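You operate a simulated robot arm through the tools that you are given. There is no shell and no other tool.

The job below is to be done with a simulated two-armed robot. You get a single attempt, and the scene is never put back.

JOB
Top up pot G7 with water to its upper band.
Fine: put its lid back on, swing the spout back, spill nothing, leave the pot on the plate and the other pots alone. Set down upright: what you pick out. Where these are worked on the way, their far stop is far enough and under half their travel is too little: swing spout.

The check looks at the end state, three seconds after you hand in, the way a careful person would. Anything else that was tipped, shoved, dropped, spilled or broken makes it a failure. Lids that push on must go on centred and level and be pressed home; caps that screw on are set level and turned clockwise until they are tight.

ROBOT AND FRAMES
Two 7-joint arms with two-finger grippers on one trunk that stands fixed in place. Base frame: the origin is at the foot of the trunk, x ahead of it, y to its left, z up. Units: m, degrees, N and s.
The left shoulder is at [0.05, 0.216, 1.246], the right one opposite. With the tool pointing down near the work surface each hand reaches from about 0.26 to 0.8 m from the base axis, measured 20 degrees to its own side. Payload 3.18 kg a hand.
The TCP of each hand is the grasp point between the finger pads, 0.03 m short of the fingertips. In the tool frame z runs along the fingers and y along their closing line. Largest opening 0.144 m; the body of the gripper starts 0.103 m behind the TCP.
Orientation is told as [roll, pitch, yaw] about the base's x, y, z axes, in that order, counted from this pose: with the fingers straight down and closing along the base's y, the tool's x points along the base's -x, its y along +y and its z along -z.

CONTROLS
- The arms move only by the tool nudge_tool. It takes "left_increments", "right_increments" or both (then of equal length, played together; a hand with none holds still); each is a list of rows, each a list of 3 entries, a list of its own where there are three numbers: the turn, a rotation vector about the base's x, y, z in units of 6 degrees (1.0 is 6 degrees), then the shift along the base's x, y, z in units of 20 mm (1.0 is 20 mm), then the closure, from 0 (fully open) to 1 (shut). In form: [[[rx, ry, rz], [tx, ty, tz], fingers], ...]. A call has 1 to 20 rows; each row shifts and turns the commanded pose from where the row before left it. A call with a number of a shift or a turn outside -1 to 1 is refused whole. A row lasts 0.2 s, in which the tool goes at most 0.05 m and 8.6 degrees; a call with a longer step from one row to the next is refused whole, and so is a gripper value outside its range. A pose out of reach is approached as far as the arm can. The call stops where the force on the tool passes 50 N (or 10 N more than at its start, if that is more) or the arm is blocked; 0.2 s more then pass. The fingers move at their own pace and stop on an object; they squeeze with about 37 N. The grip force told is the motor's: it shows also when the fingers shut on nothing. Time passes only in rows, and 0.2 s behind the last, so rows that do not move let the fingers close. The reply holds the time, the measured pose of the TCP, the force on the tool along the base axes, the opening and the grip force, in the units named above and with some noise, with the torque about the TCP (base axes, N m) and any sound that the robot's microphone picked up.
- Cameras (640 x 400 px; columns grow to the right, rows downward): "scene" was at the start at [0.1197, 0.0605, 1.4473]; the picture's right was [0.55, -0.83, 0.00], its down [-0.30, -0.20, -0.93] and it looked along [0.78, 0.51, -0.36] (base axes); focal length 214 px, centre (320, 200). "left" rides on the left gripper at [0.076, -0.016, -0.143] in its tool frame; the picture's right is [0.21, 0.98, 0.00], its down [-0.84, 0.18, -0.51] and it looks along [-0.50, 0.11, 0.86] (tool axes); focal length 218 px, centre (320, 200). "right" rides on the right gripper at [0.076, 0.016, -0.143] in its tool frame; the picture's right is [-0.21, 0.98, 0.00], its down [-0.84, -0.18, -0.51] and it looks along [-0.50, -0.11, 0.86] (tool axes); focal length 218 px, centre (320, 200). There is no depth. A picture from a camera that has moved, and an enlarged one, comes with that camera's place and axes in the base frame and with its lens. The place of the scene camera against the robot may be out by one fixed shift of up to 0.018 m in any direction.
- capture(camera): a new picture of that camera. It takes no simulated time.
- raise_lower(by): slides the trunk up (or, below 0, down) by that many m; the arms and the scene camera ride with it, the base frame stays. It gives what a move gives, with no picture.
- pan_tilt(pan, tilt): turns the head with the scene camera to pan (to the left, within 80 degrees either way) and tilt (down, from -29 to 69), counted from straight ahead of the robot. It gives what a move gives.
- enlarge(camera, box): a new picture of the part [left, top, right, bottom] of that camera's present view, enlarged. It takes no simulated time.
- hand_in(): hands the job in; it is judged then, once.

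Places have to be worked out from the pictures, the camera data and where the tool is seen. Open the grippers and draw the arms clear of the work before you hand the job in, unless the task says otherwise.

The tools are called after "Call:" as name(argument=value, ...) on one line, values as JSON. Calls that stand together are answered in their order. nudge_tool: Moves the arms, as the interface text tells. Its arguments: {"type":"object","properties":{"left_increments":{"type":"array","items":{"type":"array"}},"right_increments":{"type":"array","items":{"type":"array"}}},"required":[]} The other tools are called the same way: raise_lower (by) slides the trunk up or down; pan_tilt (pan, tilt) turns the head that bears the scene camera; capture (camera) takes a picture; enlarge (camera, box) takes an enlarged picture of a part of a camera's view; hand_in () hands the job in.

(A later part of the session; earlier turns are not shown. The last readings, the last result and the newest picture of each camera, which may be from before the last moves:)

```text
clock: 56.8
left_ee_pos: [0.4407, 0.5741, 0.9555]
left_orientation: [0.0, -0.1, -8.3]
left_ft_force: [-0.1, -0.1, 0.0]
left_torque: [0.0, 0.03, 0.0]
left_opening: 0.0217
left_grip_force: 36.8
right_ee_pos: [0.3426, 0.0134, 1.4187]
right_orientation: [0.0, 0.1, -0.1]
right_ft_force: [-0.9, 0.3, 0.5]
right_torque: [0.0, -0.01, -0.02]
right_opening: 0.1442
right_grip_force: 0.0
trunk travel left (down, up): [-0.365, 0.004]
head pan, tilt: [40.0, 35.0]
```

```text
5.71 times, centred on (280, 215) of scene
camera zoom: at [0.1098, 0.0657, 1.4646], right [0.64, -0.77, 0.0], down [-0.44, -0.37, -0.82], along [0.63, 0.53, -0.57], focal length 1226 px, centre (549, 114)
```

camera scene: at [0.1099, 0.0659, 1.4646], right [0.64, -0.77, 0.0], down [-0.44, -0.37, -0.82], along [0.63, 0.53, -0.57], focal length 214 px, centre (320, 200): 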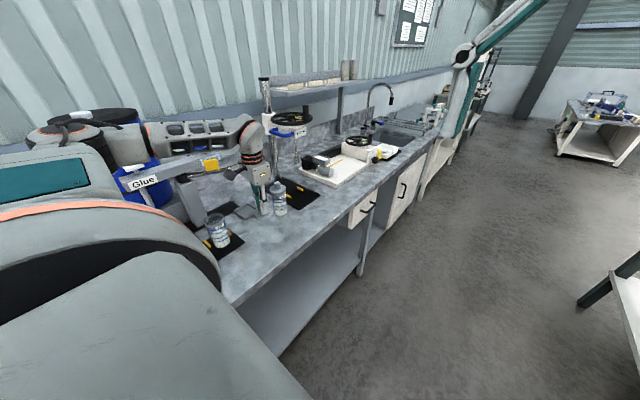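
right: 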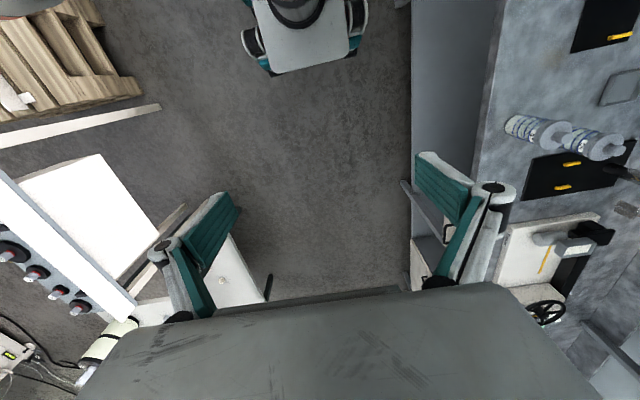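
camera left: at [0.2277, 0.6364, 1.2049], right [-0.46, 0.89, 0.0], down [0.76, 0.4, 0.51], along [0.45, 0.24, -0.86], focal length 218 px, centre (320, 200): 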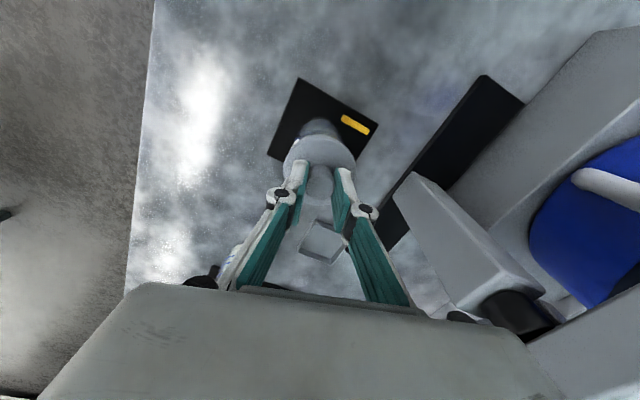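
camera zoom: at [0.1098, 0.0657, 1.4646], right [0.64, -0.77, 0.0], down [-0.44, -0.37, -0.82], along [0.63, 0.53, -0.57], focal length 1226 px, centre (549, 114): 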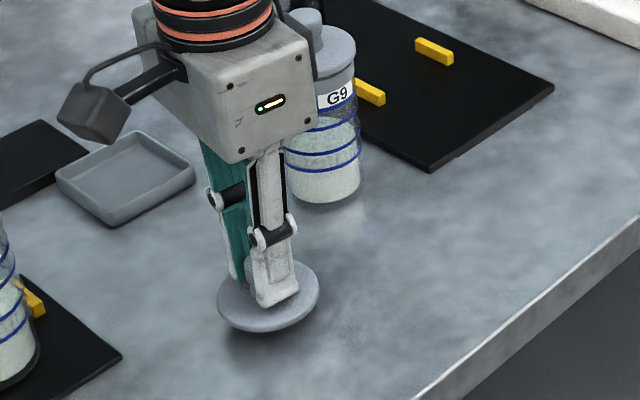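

Still a few mm of gap in the shadow. I keep lowering.

Call:
nudge_tool(left_increments=[[[0, 0, 0], [0, 0, -0.08], 1], [[0, 0, 0], [0, 0, -0.08], 1]])

Call:
nudge_tool(left_increments=[[[0, 0, 0], [0, 0, -0.08], 1], [[0, 0, 0], [0, 0, -0.08], 1]])

Call:
nudge_tool(left_increments=[[[0, 0, 0], [0, 0, -0.08], 1], [[0, 0, 0], [0, 0, -0.05], 1]])

```text
clock: 57.4
left_ee_pos: [0.4403, 0.5757, 0.9526]
left_orientation: [0.1, -0.1, -8.4]
left_ft_force: [1.4, -0.9, -0.3]
left_torque: [0.0, 0.0, 0.0]
left_opening: 0.0215
left_grip_force: 37.4
right_ee_pos: [0.3428, 0.0137, 1.4191]
right_orientation: [0.0, 0.2, -0.1]
right_ft_force: [-0.1, -0.5, 0.3]
right_torque: [0.01, 0.01, 0.0]
right_opening: 0.144
right_grip_force: 0.1
trunk travel left (down, up): [-0.365, 0.004]
head pan, tilt: [40.0, 35.0]
```

```text
clock: 58.0
left_ee_pos: [0.4396, 0.576, 0.9517]
left_orientation: [0.1, -0.1, -8.4]
left_ft_force: [-0.5, -0.5, -0.4]
left_torque: [-0.01, -0.04, -0.03]
left_opening: 0.0213
left_grip_force: 37.6
right_ee_pos: [0.3432, 0.014, 1.4178]
right_orientation: [0.1, 0.1, -0.1]
right_ft_force: [-0.3, 0.7, 0.3]
right_torque: [-0.03, -0.05, -0.02]
right_opening: 0.1442
right_grip_force: 0.1
trunk travel left (down, up): [-0.365, 0.004]
head pan, tilt: [40.0, 35.0]
```

```text
clock: 58.6
left_ee_pos: [0.4403, 0.5768, 0.9488]
left_orientation: [0.0, 0.0, -8.4]
left_ft_force: [-0.1, -0.8, 0.3]
left_torque: [0.02, 0.0, 0.05]
left_opening: 0.0216
left_grip_force: 37.3
right_ee_pos: [0.3439, 0.0143, 1.4177]
right_orientation: [0.0, 0.1, -0.1]
right_ft_force: [-0.6, -0.5, -0.7]
right_torque: [-0.04, -0.01, 0.02]
right_opening: 0.1441
right_grip_force: 0.1
trunk travel left (down, up): [-0.365, 0.004]
head pan, tilt: [40.0, 35.0]
```

Call:
enlarge(camera="scene", box=[240, 180, 320, 250])

Call:
nudge_tool(left_increments=[[[0, 0, 0], [0, 0, -0.08], 1], [[0, 0, 0], [0, 0, -0.08], 1]])

```text
5.71 times, centred on (280, 215) of scene
camera zoom: at [0.1098, 0.0658, 1.4646], right [0.64, -0.77, 0.0], down [-0.44, -0.37, -0.82], along [0.63, 0.53, -0.57], focal length 1226 px, centre (549, 114)
```

zoom: 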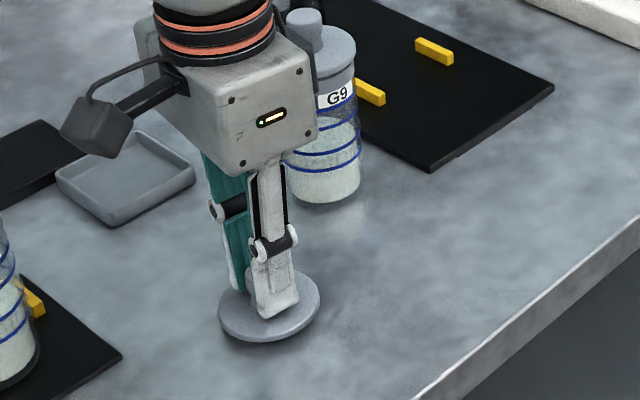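

```text
clock: 59.2
left_ee_pos: [0.4406, 0.5775, 0.946]
left_orientation: [0.0, -0.1, -8.4]
left_ft_force: [0.7, -0.1, -0.5]
left_torque: [0.01, -0.03, -0.01]
left_opening: 0.0213
left_grip_force: 36.5
right_ee_pos: [0.3422, 0.014, 1.4176]
right_orientation: [0.0, 0.1, -0.1]
right_ft_force: [0.4, 0.2, -0.3]
right_torque: [0.0, 0.0, -0.03]
right_opening: 0.144
right_grip_force: 0.1
trunk travel left (down, up): [-0.365, 0.004]
head pan, tilt: [40.0, 35.0]
```

The shadow is close under the disc now (z = 0.946, no contact force yet). I keep lowering by small steps.

Call:
nudge_tool(left_increments=[[[0, 0, 0], [0, 0, -0.08], 1], [[0, 0, 0], [0, 0, -0.08], 1]])

Call:
nudge_tool(left_increments=[[[0, 0, 0], [0, 0, -0.08], 1], [[0, 0, 0], [0, 0, -0.08], 1]])

```text
clock: 59.8
left_ee_pos: [0.4393, 0.5743, 0.9423]
left_orientation: [0.0, 0.0, -8.4]
left_ft_force: [0.6, -0.1, -0.1]
left_torque: [0.0, 0.02, 0.01]
left_opening: 0.0213
left_grip_force: 37.3
right_ee_pos: [0.3426, 0.0133, 1.4177]
right_orientation: [0.0, 0.1, -0.1]
right_ft_force: [0.4, 1.0, -0.3]
right_torque: [0.04, -0.02, 0.02]
right_opening: 0.144
right_grip_force: 0.1
trunk travel left (down, up): [-0.365, 0.004]
head pan, tilt: [40.0, 35.0]
```

```text
clock: 60.4
left_ee_pos: [0.4389, 0.5744, 0.94]
left_orientation: [0.1, -0.1, -8.4]
left_ft_force: [-2.5, 3.2, 9.4]
left_torque: [0.06, 0.14, -0.01]
left_opening: 0.0214
left_grip_force: 37.0
right_ee_pos: [0.3423, 0.0133, 1.4193]
right_orientation: [0.1, 0.0, -0.2]
right_ft_force: [0.2, 0.0, -0.3]
right_torque: [0.0, -0.03, -0.06]
right_opening: 0.144
right_grip_force: 0.2
trunk travel left (down, up): [-0.365, 0.004]
head pan, tilt: [40.0, 35.0]
```

Contact at z ≈ 0.941 (lid bottom is 41 mm below TCP; so it sat at 1.022 on the pot). I ease off and release the lid, then rise.

Call:
nudge_tool(left_increments=[[[0, 0, 0], [0, 0, 0.03], 1], [[0, 0, 0], [0, 0, 0], 0.83], [[0, 0, 0], [0, 0, 0], 0.8], [[0, 0, 0], [0, 0, 0], 0.75], [[0, 0, 0], [0, 0, 0], 0.7], [[0, 0, 0], [0, 0, 0], 0.65], [[0, 0, 0], [0, 0, 0.4], 0.65], [[0, 0, 0], [0, 0, 0.6], 0.65], [[0, 0, 0], [0, 0, 0.8], 0.65], [[0, 0, 0], [0, 0, 0.8], 0.65], [[0, 0, 0], [0, 0, 0.8], 0.65]])

Call:
capture(camera="scene")

Call:
enlarge(camera="scene", box=[240, 180, 320, 250])

Call:
capture(camera="left")

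```text
clock: 62.8
left_ee_pos: [0.4397, 0.5751, 1.0064]
left_orientation: [0.1, -0.1, -8.4]
left_ft_force: [-0.5, 0.2, 0.4]
left_torque: [0.04, 0.01, -0.01]
left_opening: 0.0504
left_grip_force: 0.1
right_ee_pos: [0.3435, 0.0136, 1.4184]
right_orientation: [0.0, 0.0, 0.0]
right_ft_force: [-0.8, -0.8, 0.4]
right_torque: [0.0, -0.01, -0.02]
right_opening: 0.1441
right_grip_force: 0.1
trunk travel left (down, up): [-0.365, 0.004]
head pan, tilt: [40.0, 35.0]
```

```text
taken
camera scene: at [0.1096, 0.0654, 1.4646], right [0.64, -0.77, 0.0], down [-0.44, -0.37, -0.82], along [0.63, 0.53, -0.57], focal length 214 px, centre (320, 200)
```

scene: 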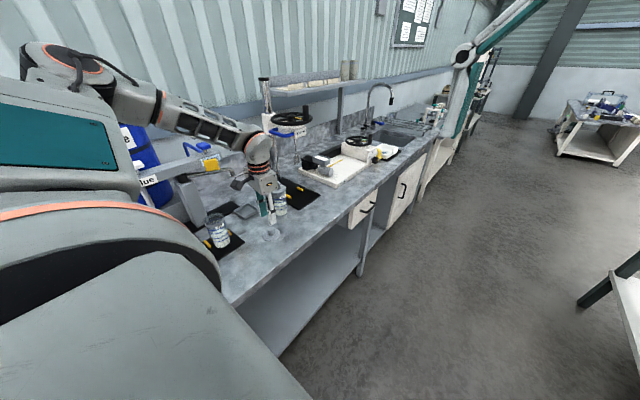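

```text
5.71 times, centred on (280, 215) of scene
camera zoom: at [0.1096, 0.0654, 1.4646], right [0.64, -0.77, 0.0], down [-0.44, -0.37, -0.82], along [0.63, 0.53, -0.57], focal length 1226 px, centre (549, 114)
```

zoom: 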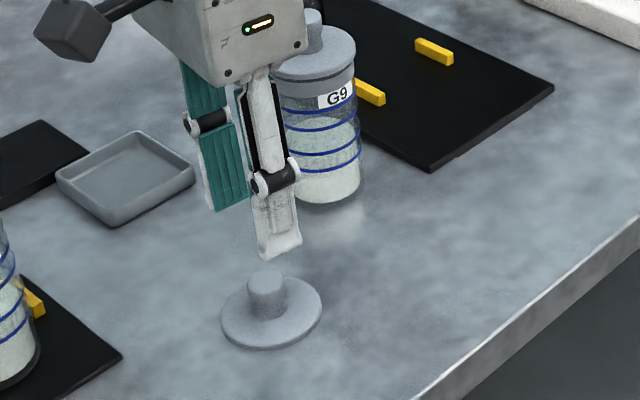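

```text
taken
camera left: at [0.3613, 0.5703, 1.1491], right [-0.06, 1.0, 0.0], down [0.86, 0.05, 0.51], along [0.51, 0.03, -0.86], focal length 218 px, centre (320, 200)
```

left: 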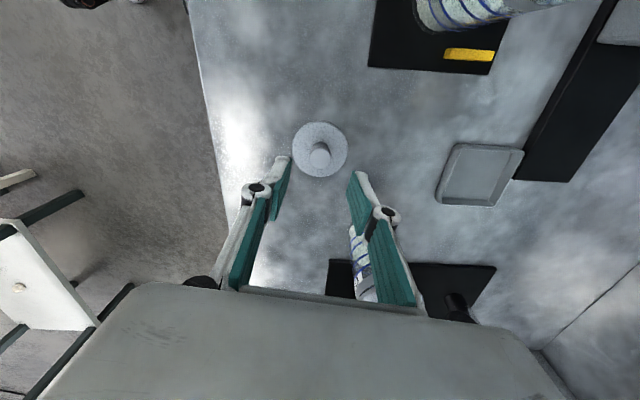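

The lid stands upright at (0.439, 0.575). For better sight of tap and pot I bring the right hand (as a camera) to about (0.45, 0.25, 1.30), turned to look toward +y.

Call:
nudge_tool(right_increments=[[[0, 0, 1], [0.35, 0.75, -0.4], 0], [[0, 0, 1], [0.35, 0.75, -0.4], 0], [[0, 0, 1], [0.35, 0.75, -0.4], 0], [[0, 0, 1], [0.35, 0.75, -0.4], 0], [[0, 0, 1], [0.35, 0.75, -0.4], 0], [[0, 0, 1], [0.35, 0.75, -0.4], 0], [[0, 0, 1], [0.35, 0.75, -0.4], 0], [[0, 0, 1], [0.35, 0.75, -0.4], 0]])

Call:
capture(camera="right")

Call:
capture(camera="scene")

```text
clock: 64.6
left_ee_pos: [0.4378, 0.5768, 1.0067]
left_orientation: [-0.1, 0.0, -8.4]
left_ft_force: [-1.0, 0.2, 0.2]
left_torque: [-0.07, -0.06, 0.0]
left_opening: 0.0504
left_grip_force: 0.0
right_ee_pos: [0.378, 0.0656, 1.3378]
right_orientation: [-0.1, 0.0, 36.0]
right_ft_force: [0.4, 0.9, 0.2]
right_torque: [-0.08, -0.06, -0.02]
right_opening: 0.144
right_grip_force: 0.1
right hand out of reach, approached as far as the arm can: row 5, 6, 7, 8
trunk travel left (down, up): [-0.365, 0.004]
head pan, tilt: [40.0, 35.0]
```

```text
taken
camera right: at [0.307, 0.0343, 1.479], right [-0.41, 0.91, 0.0], down [0.79, 0.35, 0.51], along [0.47, 0.2, -0.86], focal length 218 px, centre (320, 200)
```

right: 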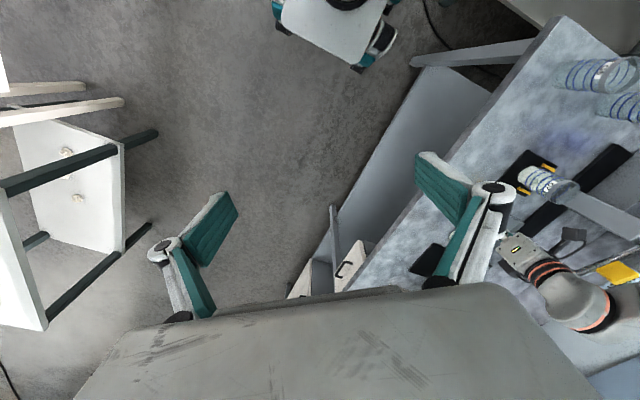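

```text
taken
camera scene: at [0.108, 0.0683, 1.4646], right [0.64, -0.77, 0.0], down [-0.44, -0.37, -0.82], along [0.63, 0.53, -0.57], focal length 214 px, centre (320, 200)
```

scene: 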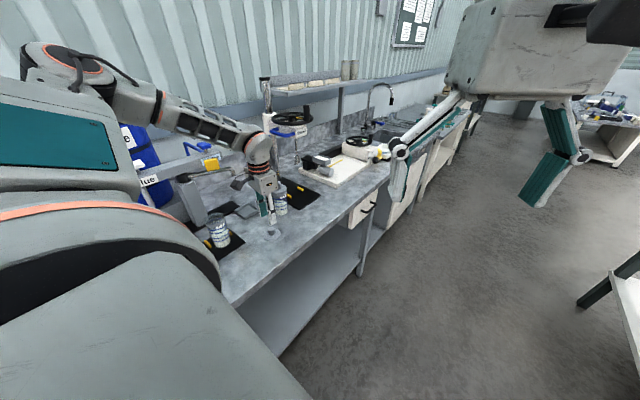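

The right wrist is at a limit with the tool straight down. I tilt it outward (camera more level) while turning further toward the tap.

Call:
nudge_tool(right_increments=[[[0.59, -0.8, 0], [0.3, 0.3, 0], 0], [[0.59, -0.8, 0], [0.3, 0.3, 0], 0], [[0.59, -0.8, 0], [0.3, 0.3, 0], 0], [[0.59, -0.8, 0], [0.3, 0.3, 0], 0], [[0.59, -0.8, 0], [0.3, 0.3, 0], 0], [[0, 0, 1], [0, 0.5, 0], 0], [[0, 0, 1], [0, 0.5, 0], 0], [[0, 0, 1], [0, 0.5, 0], 0], [[0, 0, 1], [0, 0.5, 0], 0]])

Call:
capture(camera="right")

Call:
capture(camera="scene")

```text
clock: 66.6
left_ee_pos: [0.4405, 0.5748, 1.0061]
left_orientation: [0.1, 0.0, -8.5]
left_ft_force: [0.3, 0.1, -0.7]
left_torque: [0.01, -0.06, 0.03]
left_opening: 0.0505
left_grip_force: 0.2
right_ee_pos: [0.4109, 0.1339, 1.3373]
right_orientation: [0.3, -29.8, 60.0]
right_ft_force: [-0.8, 0.3, 0.2]
right_torque: [0.01, 0.02, 0.0]
right_opening: 0.1441
right_grip_force: 0.0
trunk travel left (down, up): [-0.365, 0.004]
head pan, tilt: [40.0, 35.0]
```

```text
taken
camera right: at [0.3285, 0.0235, 1.4221], right [-0.76, 0.64, 0.11], down [0.4, 0.32, 0.86], along [0.52, 0.69, -0.5], focal length 218 px, centre (320, 200)
```

right: 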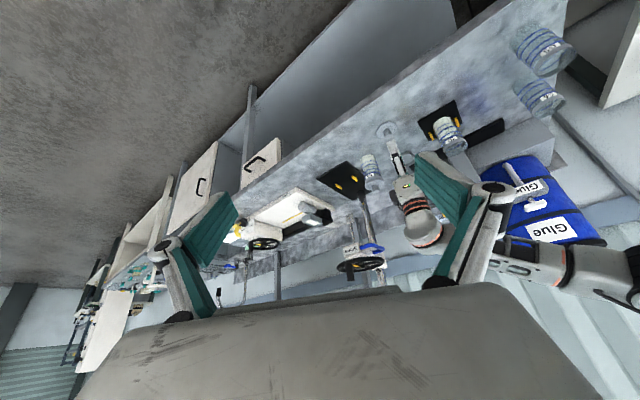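

```text
taken
camera scene: at [0.1101, 0.0659, 1.4646], right [0.64, -0.77, 0.0], down [-0.44, -0.37, -0.82], along [0.63, 0.53, -0.57], focal length 214 px, centre (320, 200)
```

scene: 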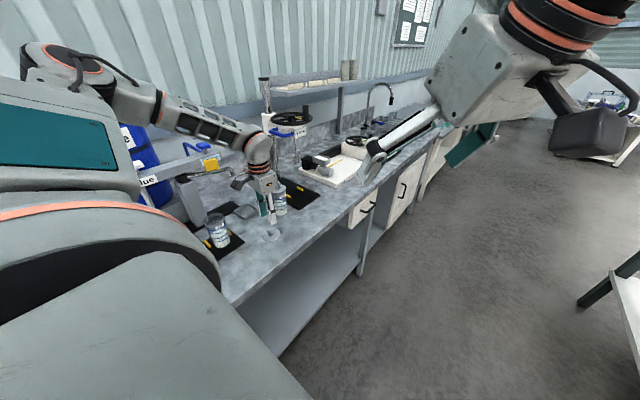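

Good behaviour in this posture. I turn 36° more and move further toward +y.

Call:
nudge_tool(right_increments=[[[0, 0, 1], [0.3, 0.7, -0.2], 0], [[0, 0, 1], [0.3, 0.7, -0.2], 0], [[0, 0, 1], [0.3, 0.7, -0.2], 0], [[0, 0, 1], [0.3, 0.7, -0.2], 0], [[0, 0, 1], [0.3, 0.7, -0.2], 0], [[0, 0, 1], [0.3, 0.7, -0.2], 0], [[0, 0, 0], [0.3, 0.7, -0.2], 0], [[0, 0, 0], [0.3, 0.7, -0.2], 0]])

Call:
capture(camera="right")

Call:
capture(camera="scene")

```text
clock: 68.4
left_ee_pos: [0.4408, 0.5754, 1.0075]
left_orientation: [0.1, -0.1, -8.4]
left_ft_force: [-0.1, 0.4, -0.1]
left_torque: [0.0, 0.0, 0.03]
left_opening: 0.0506
left_grip_force: 0.0
right_ee_pos: [0.4195, 0.1538, 1.3301]
right_orientation: [0.3, -29.9, 62.7]
right_ft_force: [-0.2, -0.1, 0.2]
right_torque: [0.04, -0.01, 0.03]
right_opening: 0.1437
right_grip_force: 0.2
right hand out of reach, approached as far as the arm can: row 1, 2, 3, 4, 5, 6, 8
trunk travel left (down, up): [-0.365, 0.004]
head pan, tilt: [40.0, 35.0]
```

```text
taken
camera right: at [0.3425, 0.0387, 1.4153], right [-0.79, 0.61, 0.11], down [0.38, 0.34, 0.86], along [0.49, 0.72, -0.5], focal length 218 px, centre (320, 200)
```

right: 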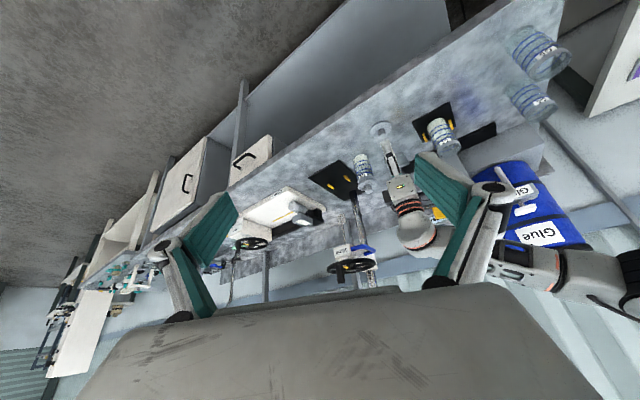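

```text
taken
camera scene: at [0.1099, 0.0649, 1.4646], right [0.64, -0.77, 0.0], down [-0.44, -0.37, -0.82], along [0.63, 0.53, -0.57], focal length 214 px, centre (320, 200)
```

scene: 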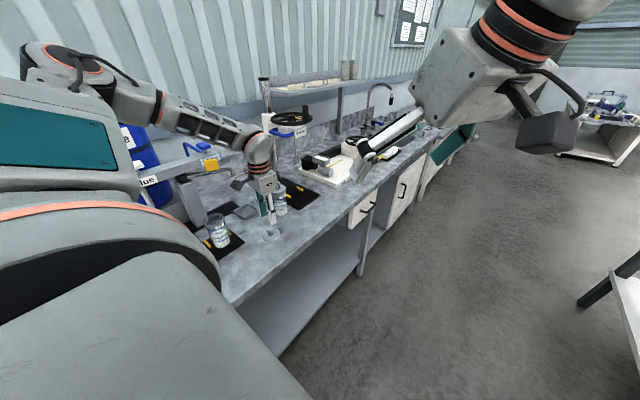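

Right wrist limit reached; the view is still useful. I close the right fingers so that they don't cover the tap, and enlarge.

Call:
nudge_tool(right_increments=[[[0, 0, 0], [0, 0, 0], 1], [[0, 0, 0], [0, 0, 0], 1], [[0, 0, 0], [0, 0, 0], 1]])

Call:
enlarge(camera="right", box=[360, 80, 560, 280])

Call:
enlarge(camera="scene", box=[150, 120, 270, 270])

```text
clock: 69.2
left_ee_pos: [0.4402, 0.5751, 1.0065]
left_orientation: [0.0, -0.1, -8.4]
left_ft_force: [-0.2, -0.4, 0.6]
left_torque: [0.01, -0.01, -0.01]
left_opening: 0.0503
left_grip_force: 0.1
right_ee_pos: [0.4191, 0.1538, 1.3304]
right_orientation: [0.3, -29.9, 62.7]
right_ft_force: [0.1, -1.1, -0.1]
right_torque: [-0.01, 0.0, -0.01]
right_opening: 0.0001
right_grip_force: 30.6
trunk travel left (down, up): [-0.365, 0.004]
head pan, tilt: [40.0, 35.0]
```

```text
2.00 times, centred on (460, 180) of right
camera zoom: at [0.3425, 0.0395, 1.4153], right [-0.79, 0.61, 0.11], down [0.38, 0.34, 0.86], along [0.48, 0.72, -0.5], focal length 436 px, centre (40, 240)
```

zoom: 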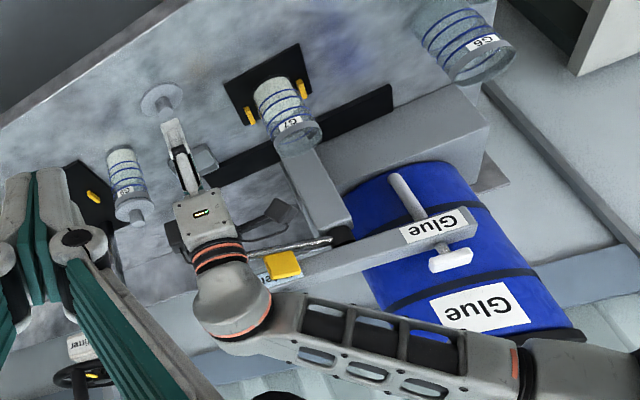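

```text
2.67 times, centred on (210, 195) of scene
camera zoom: at [0.1099, 0.0657, 1.4646], right [0.64, -0.77, 0.0], down [-0.44, -0.37, -0.82], along [0.63, 0.53, -0.57], focal length 572 px, centre (613, 213)
```

zoom: 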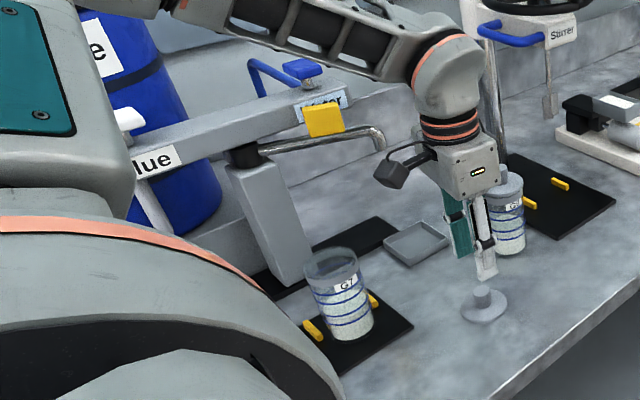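

The scene camera gives a good view of tap and pot. I close the left fingers to use as a peg, rise to 1.2 and roll the tool 12° outward before going behind the spout end.

Call:
nudge_tool(left_increments=[[[0, 0, 0], [0, 0, 0.8], 1], [[0, 0, 0], [0, 0, 0.9], 1], [[0, 0, 0], [0, 0.1, 0.9], 1], [[0, 0, 0], [0, 0.2, 0.9], 1], [[0, 0, 0], [0, 0.3, 0.9], 1], [[0, 0, 0], [0, 0.3, 0.9], 1], [[0, 0, 0], [0, 0.3, 0.9], 1], [[0, 0, 0], [0, 0.3, 0.9], 1], [[0.5, 0, 0], [0, 0.3, 0.9], 1], [[0.5, 0, 0], [0, 0.3, 0.9], 1], [[0.5, 0, 0], [0, 0.3, 0.6], 1], [[0.5, 0, 0], [0, 0.3, 0], 1]])

Call:
capture(camera="scene")

Call:
capture(camera="left")

```text
clock: 71.8
left_ee_pos: [0.4393, 0.6287, 1.1987]
left_orientation: [11.9, 1.7, -8.3]
left_ft_force: [-0.2, -0.2, -0.4]
left_torque: [-0.01, 0.01, 0.0]
left_opening: 0.0002
left_grip_force: 30.2
right_ee_pos: [0.4194, 0.1546, 1.3309]
right_orientation: [0.3, -29.9, 62.7]
right_ft_force: [-0.1, 0.8, 1.0]
right_torque: [-0.03, 0.04, 0.0]
right_opening: 0.0
right_grip_force: 30.5
trunk travel left (down, up): [-0.365, 0.004]
head pan, tilt: [40.0, 35.0]
```

```text
taken
camera scene: at [0.11, 0.0657, 1.4646], right [0.64, -0.77, 0.0], down [-0.44, -0.37, -0.82], along [0.63, 0.53, -0.57], focal length 214 px, centre (320, 200)
```

scene: 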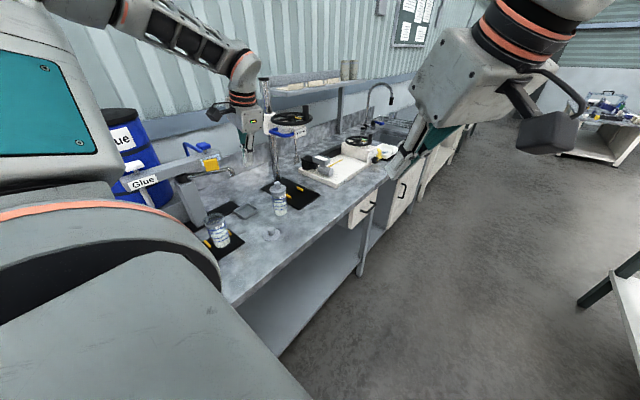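

```text
taken
camera left: at [0.3618, 0.595, 1.3358], right [-0.06, 0.98, 0.21], down [0.86, -0.05, 0.51], along [0.51, 0.21, -0.84], focal length 218 px, centre (320, 200)
```

left: 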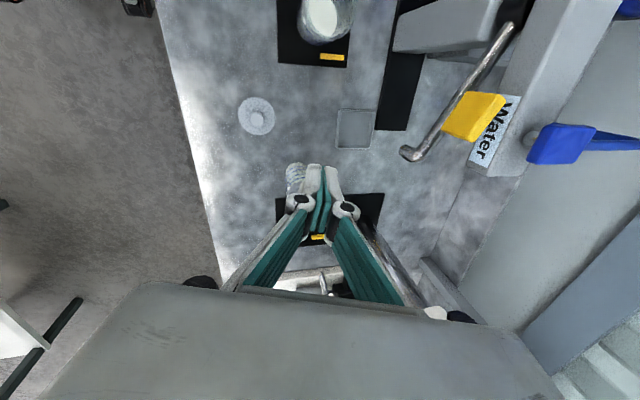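

This gives a good close view of the tap. I enlarge it, and the pot's mouth.

Call:
enlarge(camera="left", box=[360, 0, 640, 200])

Call:
enlarge(camera="left", box=[270, 0, 370, 80])

Call:
enlarge(camera="scene", box=[150, 130, 270, 230])

```text
2.00 times, centred on (500, 100) of left
camera zoom: at [0.3618, 0.595, 1.3358], right [-0.06, 0.98, 0.21], down [0.86, -0.05, 0.51], along [0.51, 0.21, -0.84], focal length 436 px, centre (-40, 400)
```

zoom: 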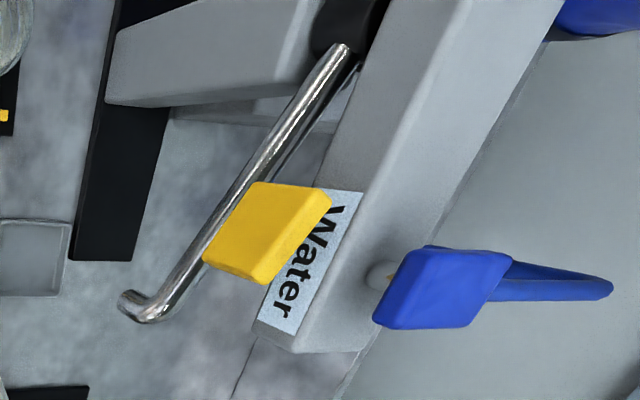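

```text
5.00 times, centred on (320, 40) of left
camera zoom: at [0.3618, 0.595, 1.3358], right [-0.06, 0.98, 0.21], down [0.86, -0.05, 0.51], along [0.51, 0.21, -0.84], focal length 1091 px, centre (320, 1000)
```

zoom: 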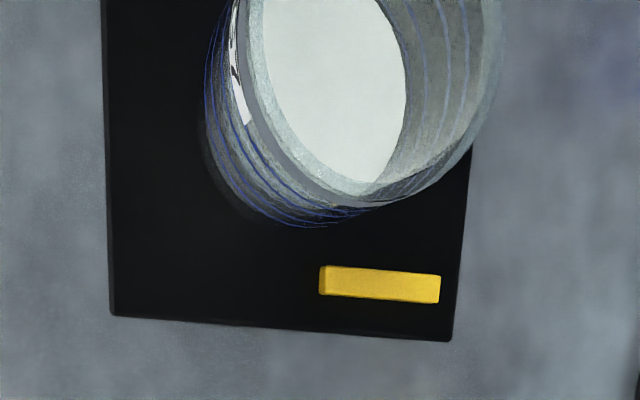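

```text
4.00 times, centred on (210, 180) of scene
camera zoom: at [0.11, 0.0657, 1.4646], right [0.64, -0.77, 0.0], down [-0.44, -0.37, -0.82], along [0.63, 0.53, -0.57], focal length 858 px, centre (760, 280)
```

zoom: 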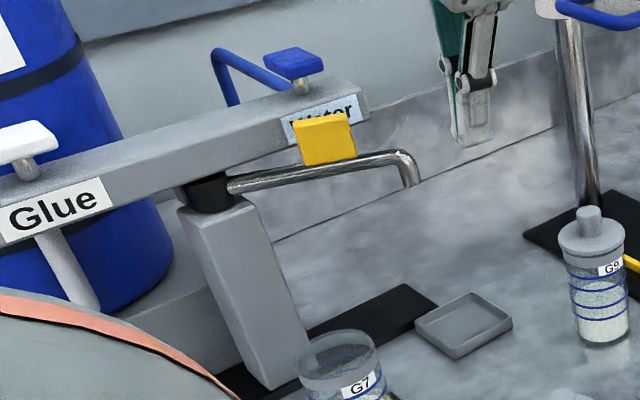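

Tap geometry refined: pivot ≈ (0.300, 0.830), spout end ≈ (0.446, 0.772, 1.08), beam front face y ≈ 0.82. I move the closed fingers above the gap behind the spout end at (0.440, 0.795).

Call:
nudge_tool(left_increments=[[[0, 0, 0], [0, 0.8, 0], 1], [[0, 0, 0], [0, 0.9, 0], 1], [[0, 0, 0], [0, 0.9, 0], 1], [[0, 0, 0], [0, 0.9, 0], 1], [[0, 0, 0], [0, 0.9, 0], 1], [[0, 0, 0], [0, 0.9, 0], 1], [[0, 0, 0], [0, 0.9, 0], 1], [[0, 0, 0], [0, 0.9, 0], 1], [[0, 0, 0], [0, 0.9, 0], 1], [[0, 0, 0], [0, 0.3, 0], 1]])

Call:
capture(camera="left")

Call:
enlarge(camera="scene", box=[150, 90, 270, 190])

```text
clock: 74.0
left_ee_pos: [0.4379, 0.7966, 1.1981]
left_orientation: [11.8, 1.7, -8.2]
left_ft_force: [0.0, -0.3, 0.5]
left_torque: [0.01, 0.02, 0.0]
left_opening: 0.0002
left_grip_force: 30.9
right_ee_pos: [0.4186, 0.1546, 1.3301]
right_orientation: [0.3, -29.9, 62.7]
right_ft_force: [1.0, -0.3, 0.4]
right_torque: [0.02, -0.01, -0.01]
right_opening: 0.0
right_grip_force: 30.4
trunk travel left (down, up): [-0.365, 0.004]
head pan, tilt: [40.0, 35.0]
```

```text
taken
camera left: at [0.3606, 0.7621, 1.335], right [-0.06, 0.98, 0.21], down [0.86, -0.05, 0.51], along [0.51, 0.21, -0.84], focal length 218 px, centre (320, 200)
```

left: 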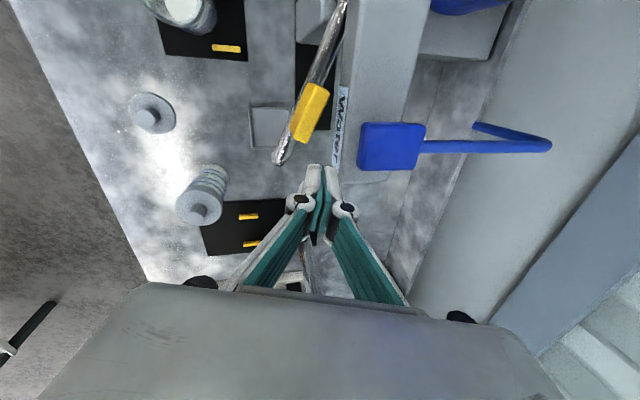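

```text
4.00 times, centred on (210, 140) of scene
camera zoom: at [0.1099, 0.0657, 1.4646], right [0.64, -0.77, 0.0], down [-0.44, -0.37, -0.82], along [0.63, 0.53, -0.57], focal length 858 px, centre (760, 440)
```

zoom: 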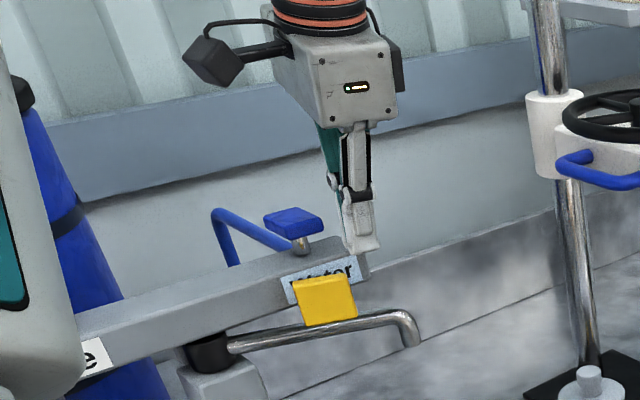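

The peg is above the gap. I descend slowly to z ≈ 1.12.

Call:
nudge_tool(left_increments=[[[0, 0, 0], [0, 0, -0.5], 1], [[0, 0, 0], [0, 0, -0.5], 1], [[0, 0, 0], [0, 0, -0.5], 1], [[0, 0, 0], [0, 0, -0.5], 1], [[0, 0, 0], [0, 0, -0.5], 1], [[0, 0, 0], [0, 0, -0.5], 1], [[0, 0, 0], [0, 0, -0.5], 1], [[0, 0, 0], [0, 0, -0.4], 1]])

Call:
capture(camera="left")

Call:
enlarge(camera="scene", box=[150, 90, 270, 190])

```text
clock: 75.8
left_ee_pos: [0.4391, 0.7965, 1.1207]
left_orientation: [11.9, 1.6, -8.2]
left_ft_force: [0.1, 0.3, -0.6]
left_torque: [-0.02, -0.01, -0.01]
left_opening: 0.0
left_grip_force: 31.0
right_ee_pos: [0.4183, 0.1546, 1.3305]
right_orientation: [0.3, -29.8, 62.7]
right_ft_force: [0.4, 0.3, -0.1]
right_torque: [-0.02, 0.01, -0.01]
right_opening: 0.0
right_grip_force: 31.0
trunk travel left (down, up): [-0.365, 0.004]
head pan, tilt: [40.0, 35.0]
```

```text
taken
camera left: at [0.3604, 0.7623, 1.2568], right [-0.06, 0.98, 0.21], down [0.86, -0.05, 0.51], along [0.51, 0.21, -0.84], focal length 218 px, centre (320, 200)
```

left: 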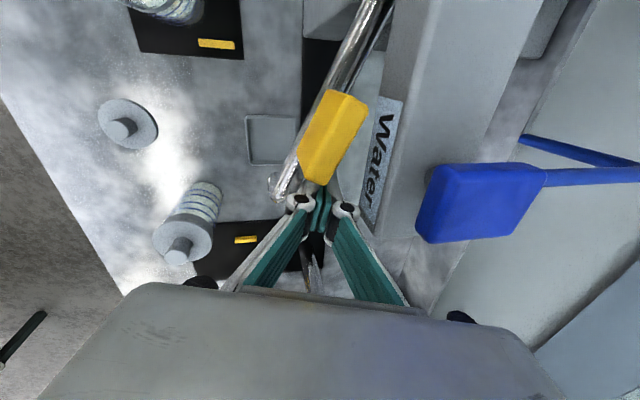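

```text
4.00 times, centred on (210, 140) of scene
camera zoom: at [0.11, 0.0659, 1.4646], right [0.64, -0.77, 0.0], down [-0.44, -0.37, -0.82], along [0.63, 0.53, -0.57], focal length 858 px, centre (760, 440)
```

zoom: 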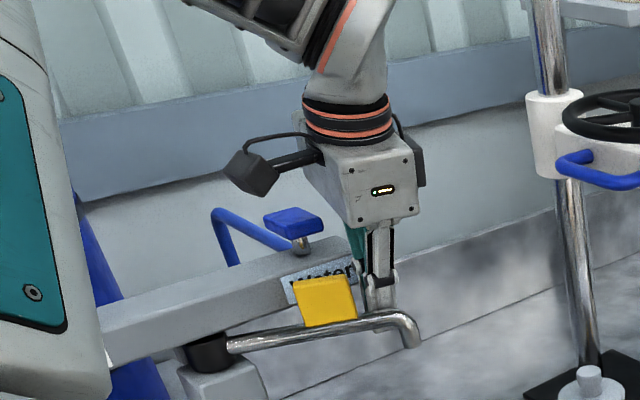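

The peg is behind the spout tube without contact. I sweep the spout through the first 20° along its arc, watching the force.

Call:
nudge_tool(left_increments=[[[0, 0, 0], [-0.1, -0.3, 0], 1], [[0, 0, 0], [-0.1, -0.3, 0], 1], [[0, 0, 0], [-0.2, -0.5, 0], 1], [[0, 0, 0], [-0.24, -0.56, 0], 1], [[0, 0, 0], [-0.34, -0.54, 0], 1], [[0, 0, 0], [-0.34, -0.54, 0], 1]])

Call:
capture(camera="left")

Call:
enlarge(camera="scene", box=[150, 100, 270, 240])

```text
clock: 77.2
left_ee_pos: [0.4138, 0.7397, 1.1199]
left_orientation: [11.9, 1.6, -8.2]
left_ft_force: [0.0, -0.2, -0.2]
left_torque: [-0.01, 0.01, 0.01]
left_opening: 0.0
left_grip_force: 31.3
right_ee_pos: [0.4181, 0.1534, 1.3309]
right_orientation: [0.4, -29.9, 62.7]
right_ft_force: [1.1, 0.0, 0.0]
right_torque: [0.02, -0.01, -0.02]
right_opening: 0.0
right_grip_force: 30.7
trunk travel left (down, up): [-0.365, 0.004]
head pan, tilt: [40.0, 35.0]
```

```text
taken
camera left: at [0.3349, 0.7058, 1.2569], right [-0.06, 0.98, 0.21], down [0.86, -0.05, 0.51], along [0.51, 0.21, -0.83], focal length 218 px, centre (320, 200)
```

left: 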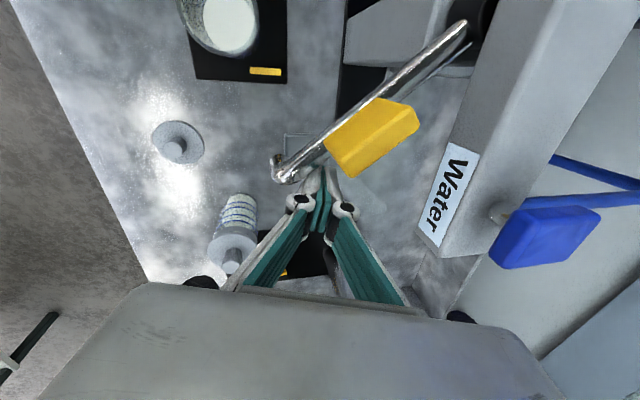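

```text
2.86 times, centred on (210, 170) of scene
camera zoom: at [0.1097, 0.0653, 1.4646], right [0.64, -0.77, 0.0], down [-0.44, -0.37, -0.82], along [0.63, 0.53, -0.57], focal length 613 px, centre (634, 286)
```

zoom: 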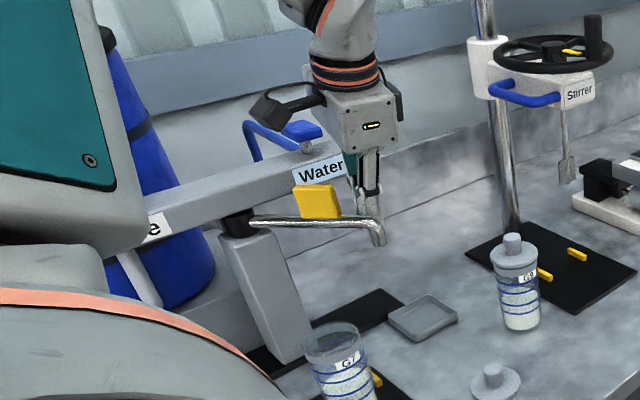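

The spout swings freely. I continue the arc to about −75°.

Call:
nudge_tool(left_increments=[[[0, 0, 0], [-0.45, -0.4, 0], 1], [[0, 0, 0], [-0.46, -0.4, 0], 1], [[0, 0, 0], [-0.46, -0.4, 0], 1], [[0, 0, 0], [-0.53, -0.31, 0], 1], [[0, 0, 0], [-0.53, -0.31, 0], 1], [[0, 0, 0], [-0.53, -0.31, 0], 1]])

Call:
capture(camera="left")

Call:
enlarge(camera="scene", box=[150, 100, 270, 240])

```text
clock: 78.6
left_ee_pos: [0.3532, 0.697, 1.1197]
left_orientation: [11.9, 1.7, -8.2]
left_ft_force: [-0.2, -0.2, 0.0]
left_torque: [0.01, -0.01, 0.01]
left_opening: 0.0
left_grip_force: 31.1
right_ee_pos: [0.4181, 0.1533, 1.3307]
right_orientation: [0.2, -29.9, 62.7]
right_ft_force: [0.2, 0.6, 0.0]
right_torque: [-0.03, -0.03, -0.01]
right_opening: 0.0002
right_grip_force: 30.5
trunk travel left (down, up): [-0.365, 0.004]
head pan, tilt: [40.0, 35.0]
```

```text
taken
camera left: at [0.2741, 0.663, 1.2568], right [-0.06, 0.98, 0.21], down [0.86, -0.05, 0.51], along [0.51, 0.21, -0.84], focal length 218 px, centre (320, 200)
```

left: 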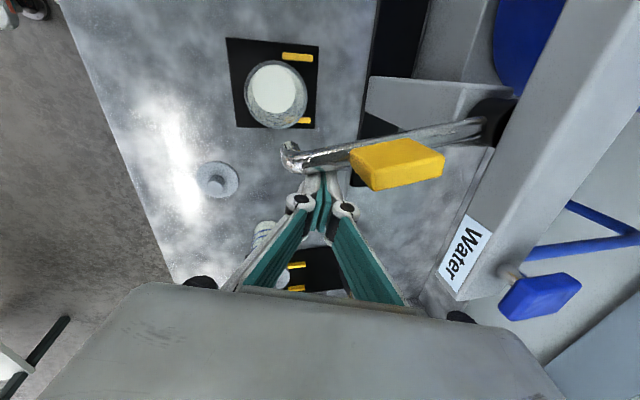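

```text
2.86 times, centred on (210, 170) of scene
camera zoom: at [0.1094, 0.0655, 1.4647], right [0.64, -0.77, 0.0], down [-0.44, -0.37, -0.82], along [0.63, 0.53, -0.57], focal length 613 px, centre (634, 286)
```

zoom: 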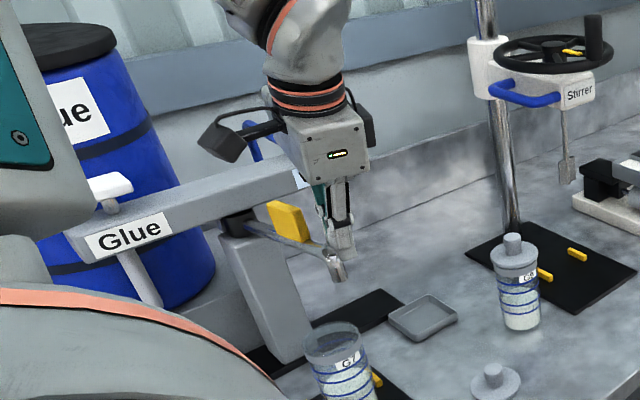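

Nearly over. I push on to about −90° and see whether the far stop is felt.

Call:
nudge_tool(left_increments=[[[0, 0, 0], [-0.43, -0.15, 0], 1], [[0, 0, 0], [-0.43, -0.13, 0], 1], [[0, 0, 0], [-0.43, -0.1, 0], 1], [[0, 0, 0], [-0.2, -0.05, 0], 1]])

Call:
capture(camera="left")

Call:
enlarge(camera="scene", box=[150, 100, 270, 240])

```text
clock: 79.6
left_ee_pos: [0.3239, 0.6883, 1.1209]
left_orientation: [12.0, 1.7, -8.3]
left_ft_force: [0.6, -0.8, -0.8]
left_torque: [-0.01, 0.02, -0.02]
left_opening: 0.0
left_grip_force: 30.6
right_ee_pos: [0.418, 0.1547, 1.3296]
right_orientation: [0.3, -29.9, 62.8]
right_ft_force: [0.7, -0.3, 0.0]
right_torque: [-0.04, 0.0, -0.02]
right_opening: 0.0
right_grip_force: 30.6
trunk travel left (down, up): [-0.365, 0.004]
head pan, tilt: [40.0, 35.0]
```

```text
taken
camera left: at [0.2453, 0.6552, 1.2572], right [-0.06, 0.98, 0.21], down [0.86, -0.05, 0.51], along [0.51, 0.21, -0.84], focal length 218 px, centre (320, 200)
```

left: 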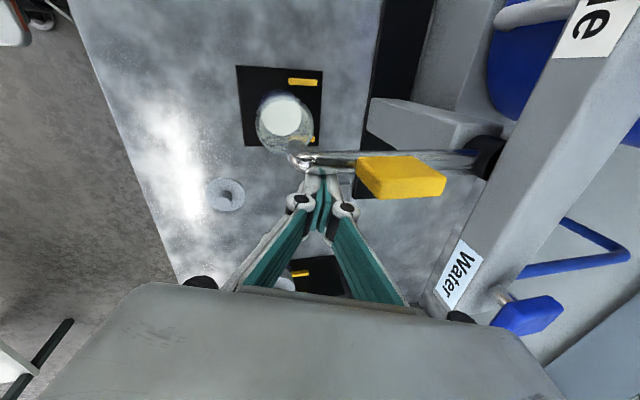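

```text
2.86 times, centred on (210, 170) of scene
camera zoom: at [0.1099, 0.0657, 1.4646], right [0.64, -0.77, 0.0], down [-0.44, -0.37, -0.82], along [0.63, 0.53, -0.57], focal length 613 px, centre (634, 286)
```

zoom: 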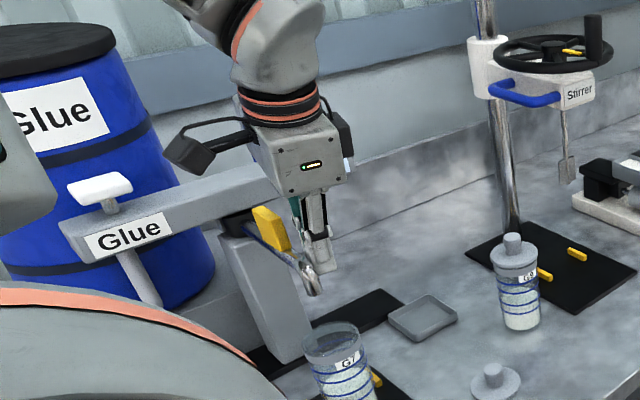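

The spout points at about −86°, its end ≈ (0.310, 0.678); pot mouth ≈ (0.295, 0.671). I continue gently toward the far stop.

Call:
nudge_tool(left_increments=[[[0, 0, 0], [-0.15, 0, 0], 1], [[0, 0, 0], [-0.15, 0, 0], 1], [[0, 0, 0], [-0.1, 0, 0], 1]])

Call:
nudge_tool(left_increments=[[[0, 0, 0], [-0.1, 0, 0], 1], [[0, 0, 0], [-0.1, 0, 0], 1]])

Call:
capture(camera="left")

```text
clock: 80.4
left_ee_pos: [0.3219, 0.6904, 1.1194]
left_orientation: [12.0, 1.4, -8.4]
left_ft_force: [27.3, -0.4, -3.5]
left_torque: [-0.01, -0.27, 0.21]
left_opening: 0.0002
left_grip_force: 30.9
right_ee_pos: [0.422, 0.154, 1.3293]
right_orientation: [0.4, -29.8, 62.6]
right_ft_force: [-0.5, 0.1, 0.2]
right_torque: [-0.01, -0.03, 0.02]
right_opening: 0.0
right_grip_force: 31.1
trunk travel left (down, up): [-0.365, 0.004]
head pan, tilt: [40.0, 35.0]
```

```text
clock: 81.0
left_ee_pos: [0.3212, 0.6901, 1.1186]
left_orientation: [12.2, 1.5, -8.7]
left_ft_force: [42.1, -0.5, 2.0]
left_torque: [-0.03, -0.35, 0.35]
left_opening: 0.0002
left_grip_force: 31.1
right_ee_pos: [0.4242, 0.155, 1.3282]
right_orientation: [0.5, -29.9, 62.5]
right_ft_force: [-0.8, 1.0, 0.5]
right_torque: [0.01, -0.01, -0.01]
right_opening: 0.0
right_grip_force: 31.3
trunk travel left (down, up): [-0.365, 0.004]
head pan, tilt: [40.0, 35.0]
```

```text
taken
camera left: at [0.2415, 0.6552, 1.2569], right [-0.06, 0.98, 0.21], down [0.86, -0.06, 0.51], along [0.51, 0.21, -0.83], focal length 218 px, centre (320, 200)
```

left: 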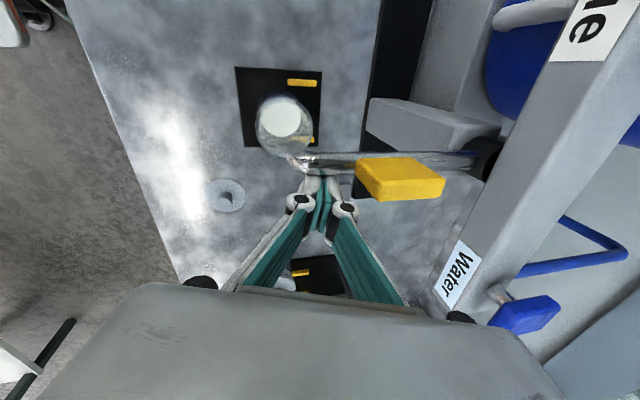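

The far stop is reached (force 40 N). I back off, rise clear and check how the spout end lines up with the pot mouth.

Call:
nudge_tool(left_increments=[[[0, 0, 0], [0.3, 0, 0], 1], [[0, 0, 0], [0.6, 0, 0], 1], [[0, 0, 0], [0.8, 0, 0.3], 1], [[0, 0, 0], [0.4, 0, 0.8], 1], [[0, 0, 0], [0.4, 0, 0.9], 1], [[0, 0, 0], [0.4, 0, 0.9], 1], [[0, 0, 0], [0.4, 0, 0.9], 1]])

Call:
capture(camera="left")

Call:
enlarge(camera="scene", box=[170, 150, 270, 260])

Call:
enlarge(camera="right", box=[360, 80, 560, 280])

```text
clock: 82.6
left_ee_pos: [0.3793, 0.6905, 1.1971]
left_orientation: [11.9, 1.8, -8.3]
left_ft_force: [1.4, -1.1, -0.3]
left_torque: [0.02, 0.01, 0.03]
left_opening: 0.0
left_grip_force: 30.4
right_ee_pos: [0.4197, 0.1533, 1.3291]
right_orientation: [0.3, -29.9, 62.6]
right_ft_force: [-0.5, -0.2, -0.4]
right_torque: [0.05, 0.02, 0.01]
right_opening: 0.0
right_grip_force: 30.6
trunk travel left (down, up): [-0.365, 0.004]
head pan, tilt: [40.0, 35.0]
```

```text
taken
camera left: at [0.2994, 0.6555, 1.3339], right [-0.06, 0.98, 0.21], down [0.86, -0.05, 0.51], along [0.51, 0.21, -0.84], focal length 218 px, centre (320, 200)
```

left: 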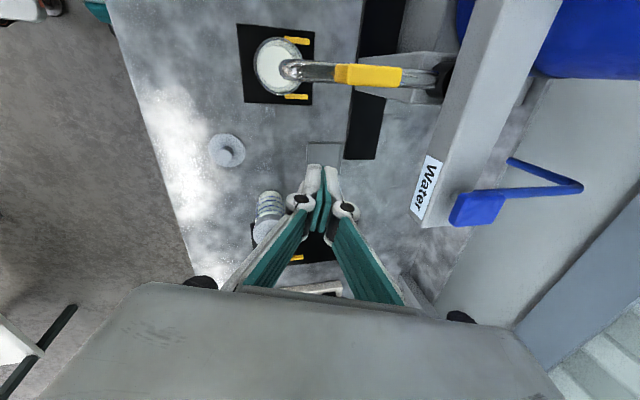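

```text
3.64 times, centred on (220, 205) of scene
camera zoom: at [0.1102, 0.0656, 1.4646], right [0.64, -0.77, 0.0], down [-0.44, -0.37, -0.82], along [0.63, 0.53, -0.57], focal length 780 px, centre (684, 182)
```

zoom: 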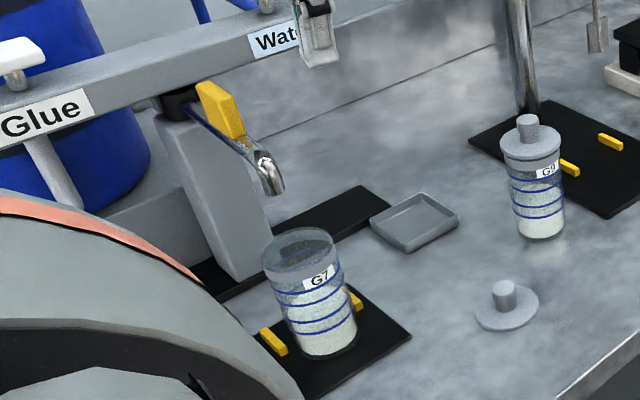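

```text
2.00 times, centred on (460, 180) of right
camera zoom: at [0.3427, 0.0393, 1.4152], right [-0.79, 0.61, 0.11], down [0.38, 0.34, 0.86], along [0.48, 0.72, -0.5], focal length 436 px, centre (40, 240)
```

zoom: 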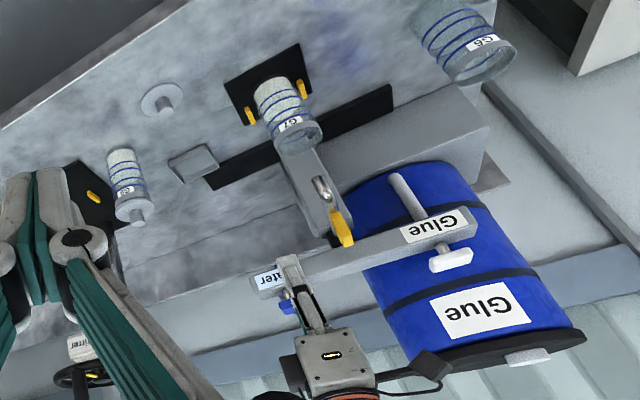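

I enlarge the nearly overhead view of pot mouth and spout end.

Call:
enlarge(camera="left", box=[230, 15, 330, 115])

Call:
enlarge(camera="scene", box=[195, 180, 245, 255])

```text
4.00 times, centred on (280, 65) of left
camera zoom: at [0.2994, 0.6555, 1.3339], right [-0.06, 0.98, 0.21], down [0.86, -0.05, 0.51], along [0.51, 0.21, -0.84], focal length 873 px, centre (480, 740)
```

zoom: 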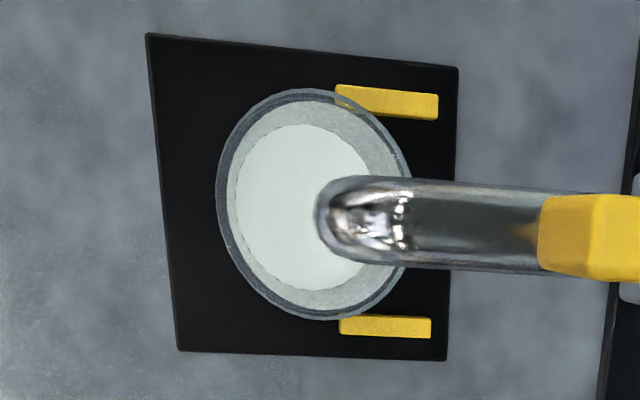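

```text
5.33 times, centred on (220, 218) of scene
camera zoom: at [0.1102, 0.0656, 1.4646], right [0.64, -0.77, 0.0], down [-0.44, -0.37, -0.82], along [0.63, 0.53, -0.57], focal length 1144 px, centre (853, 107)
```

zoom: 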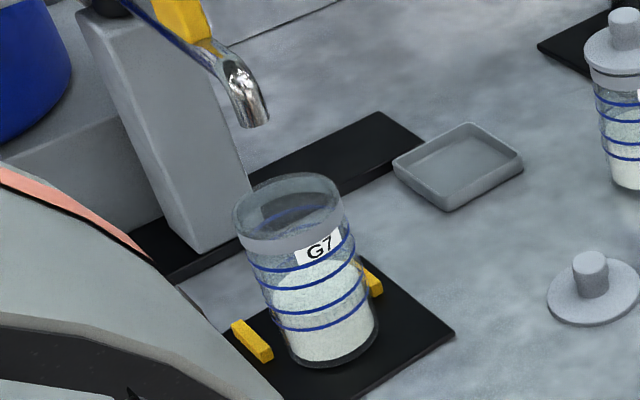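

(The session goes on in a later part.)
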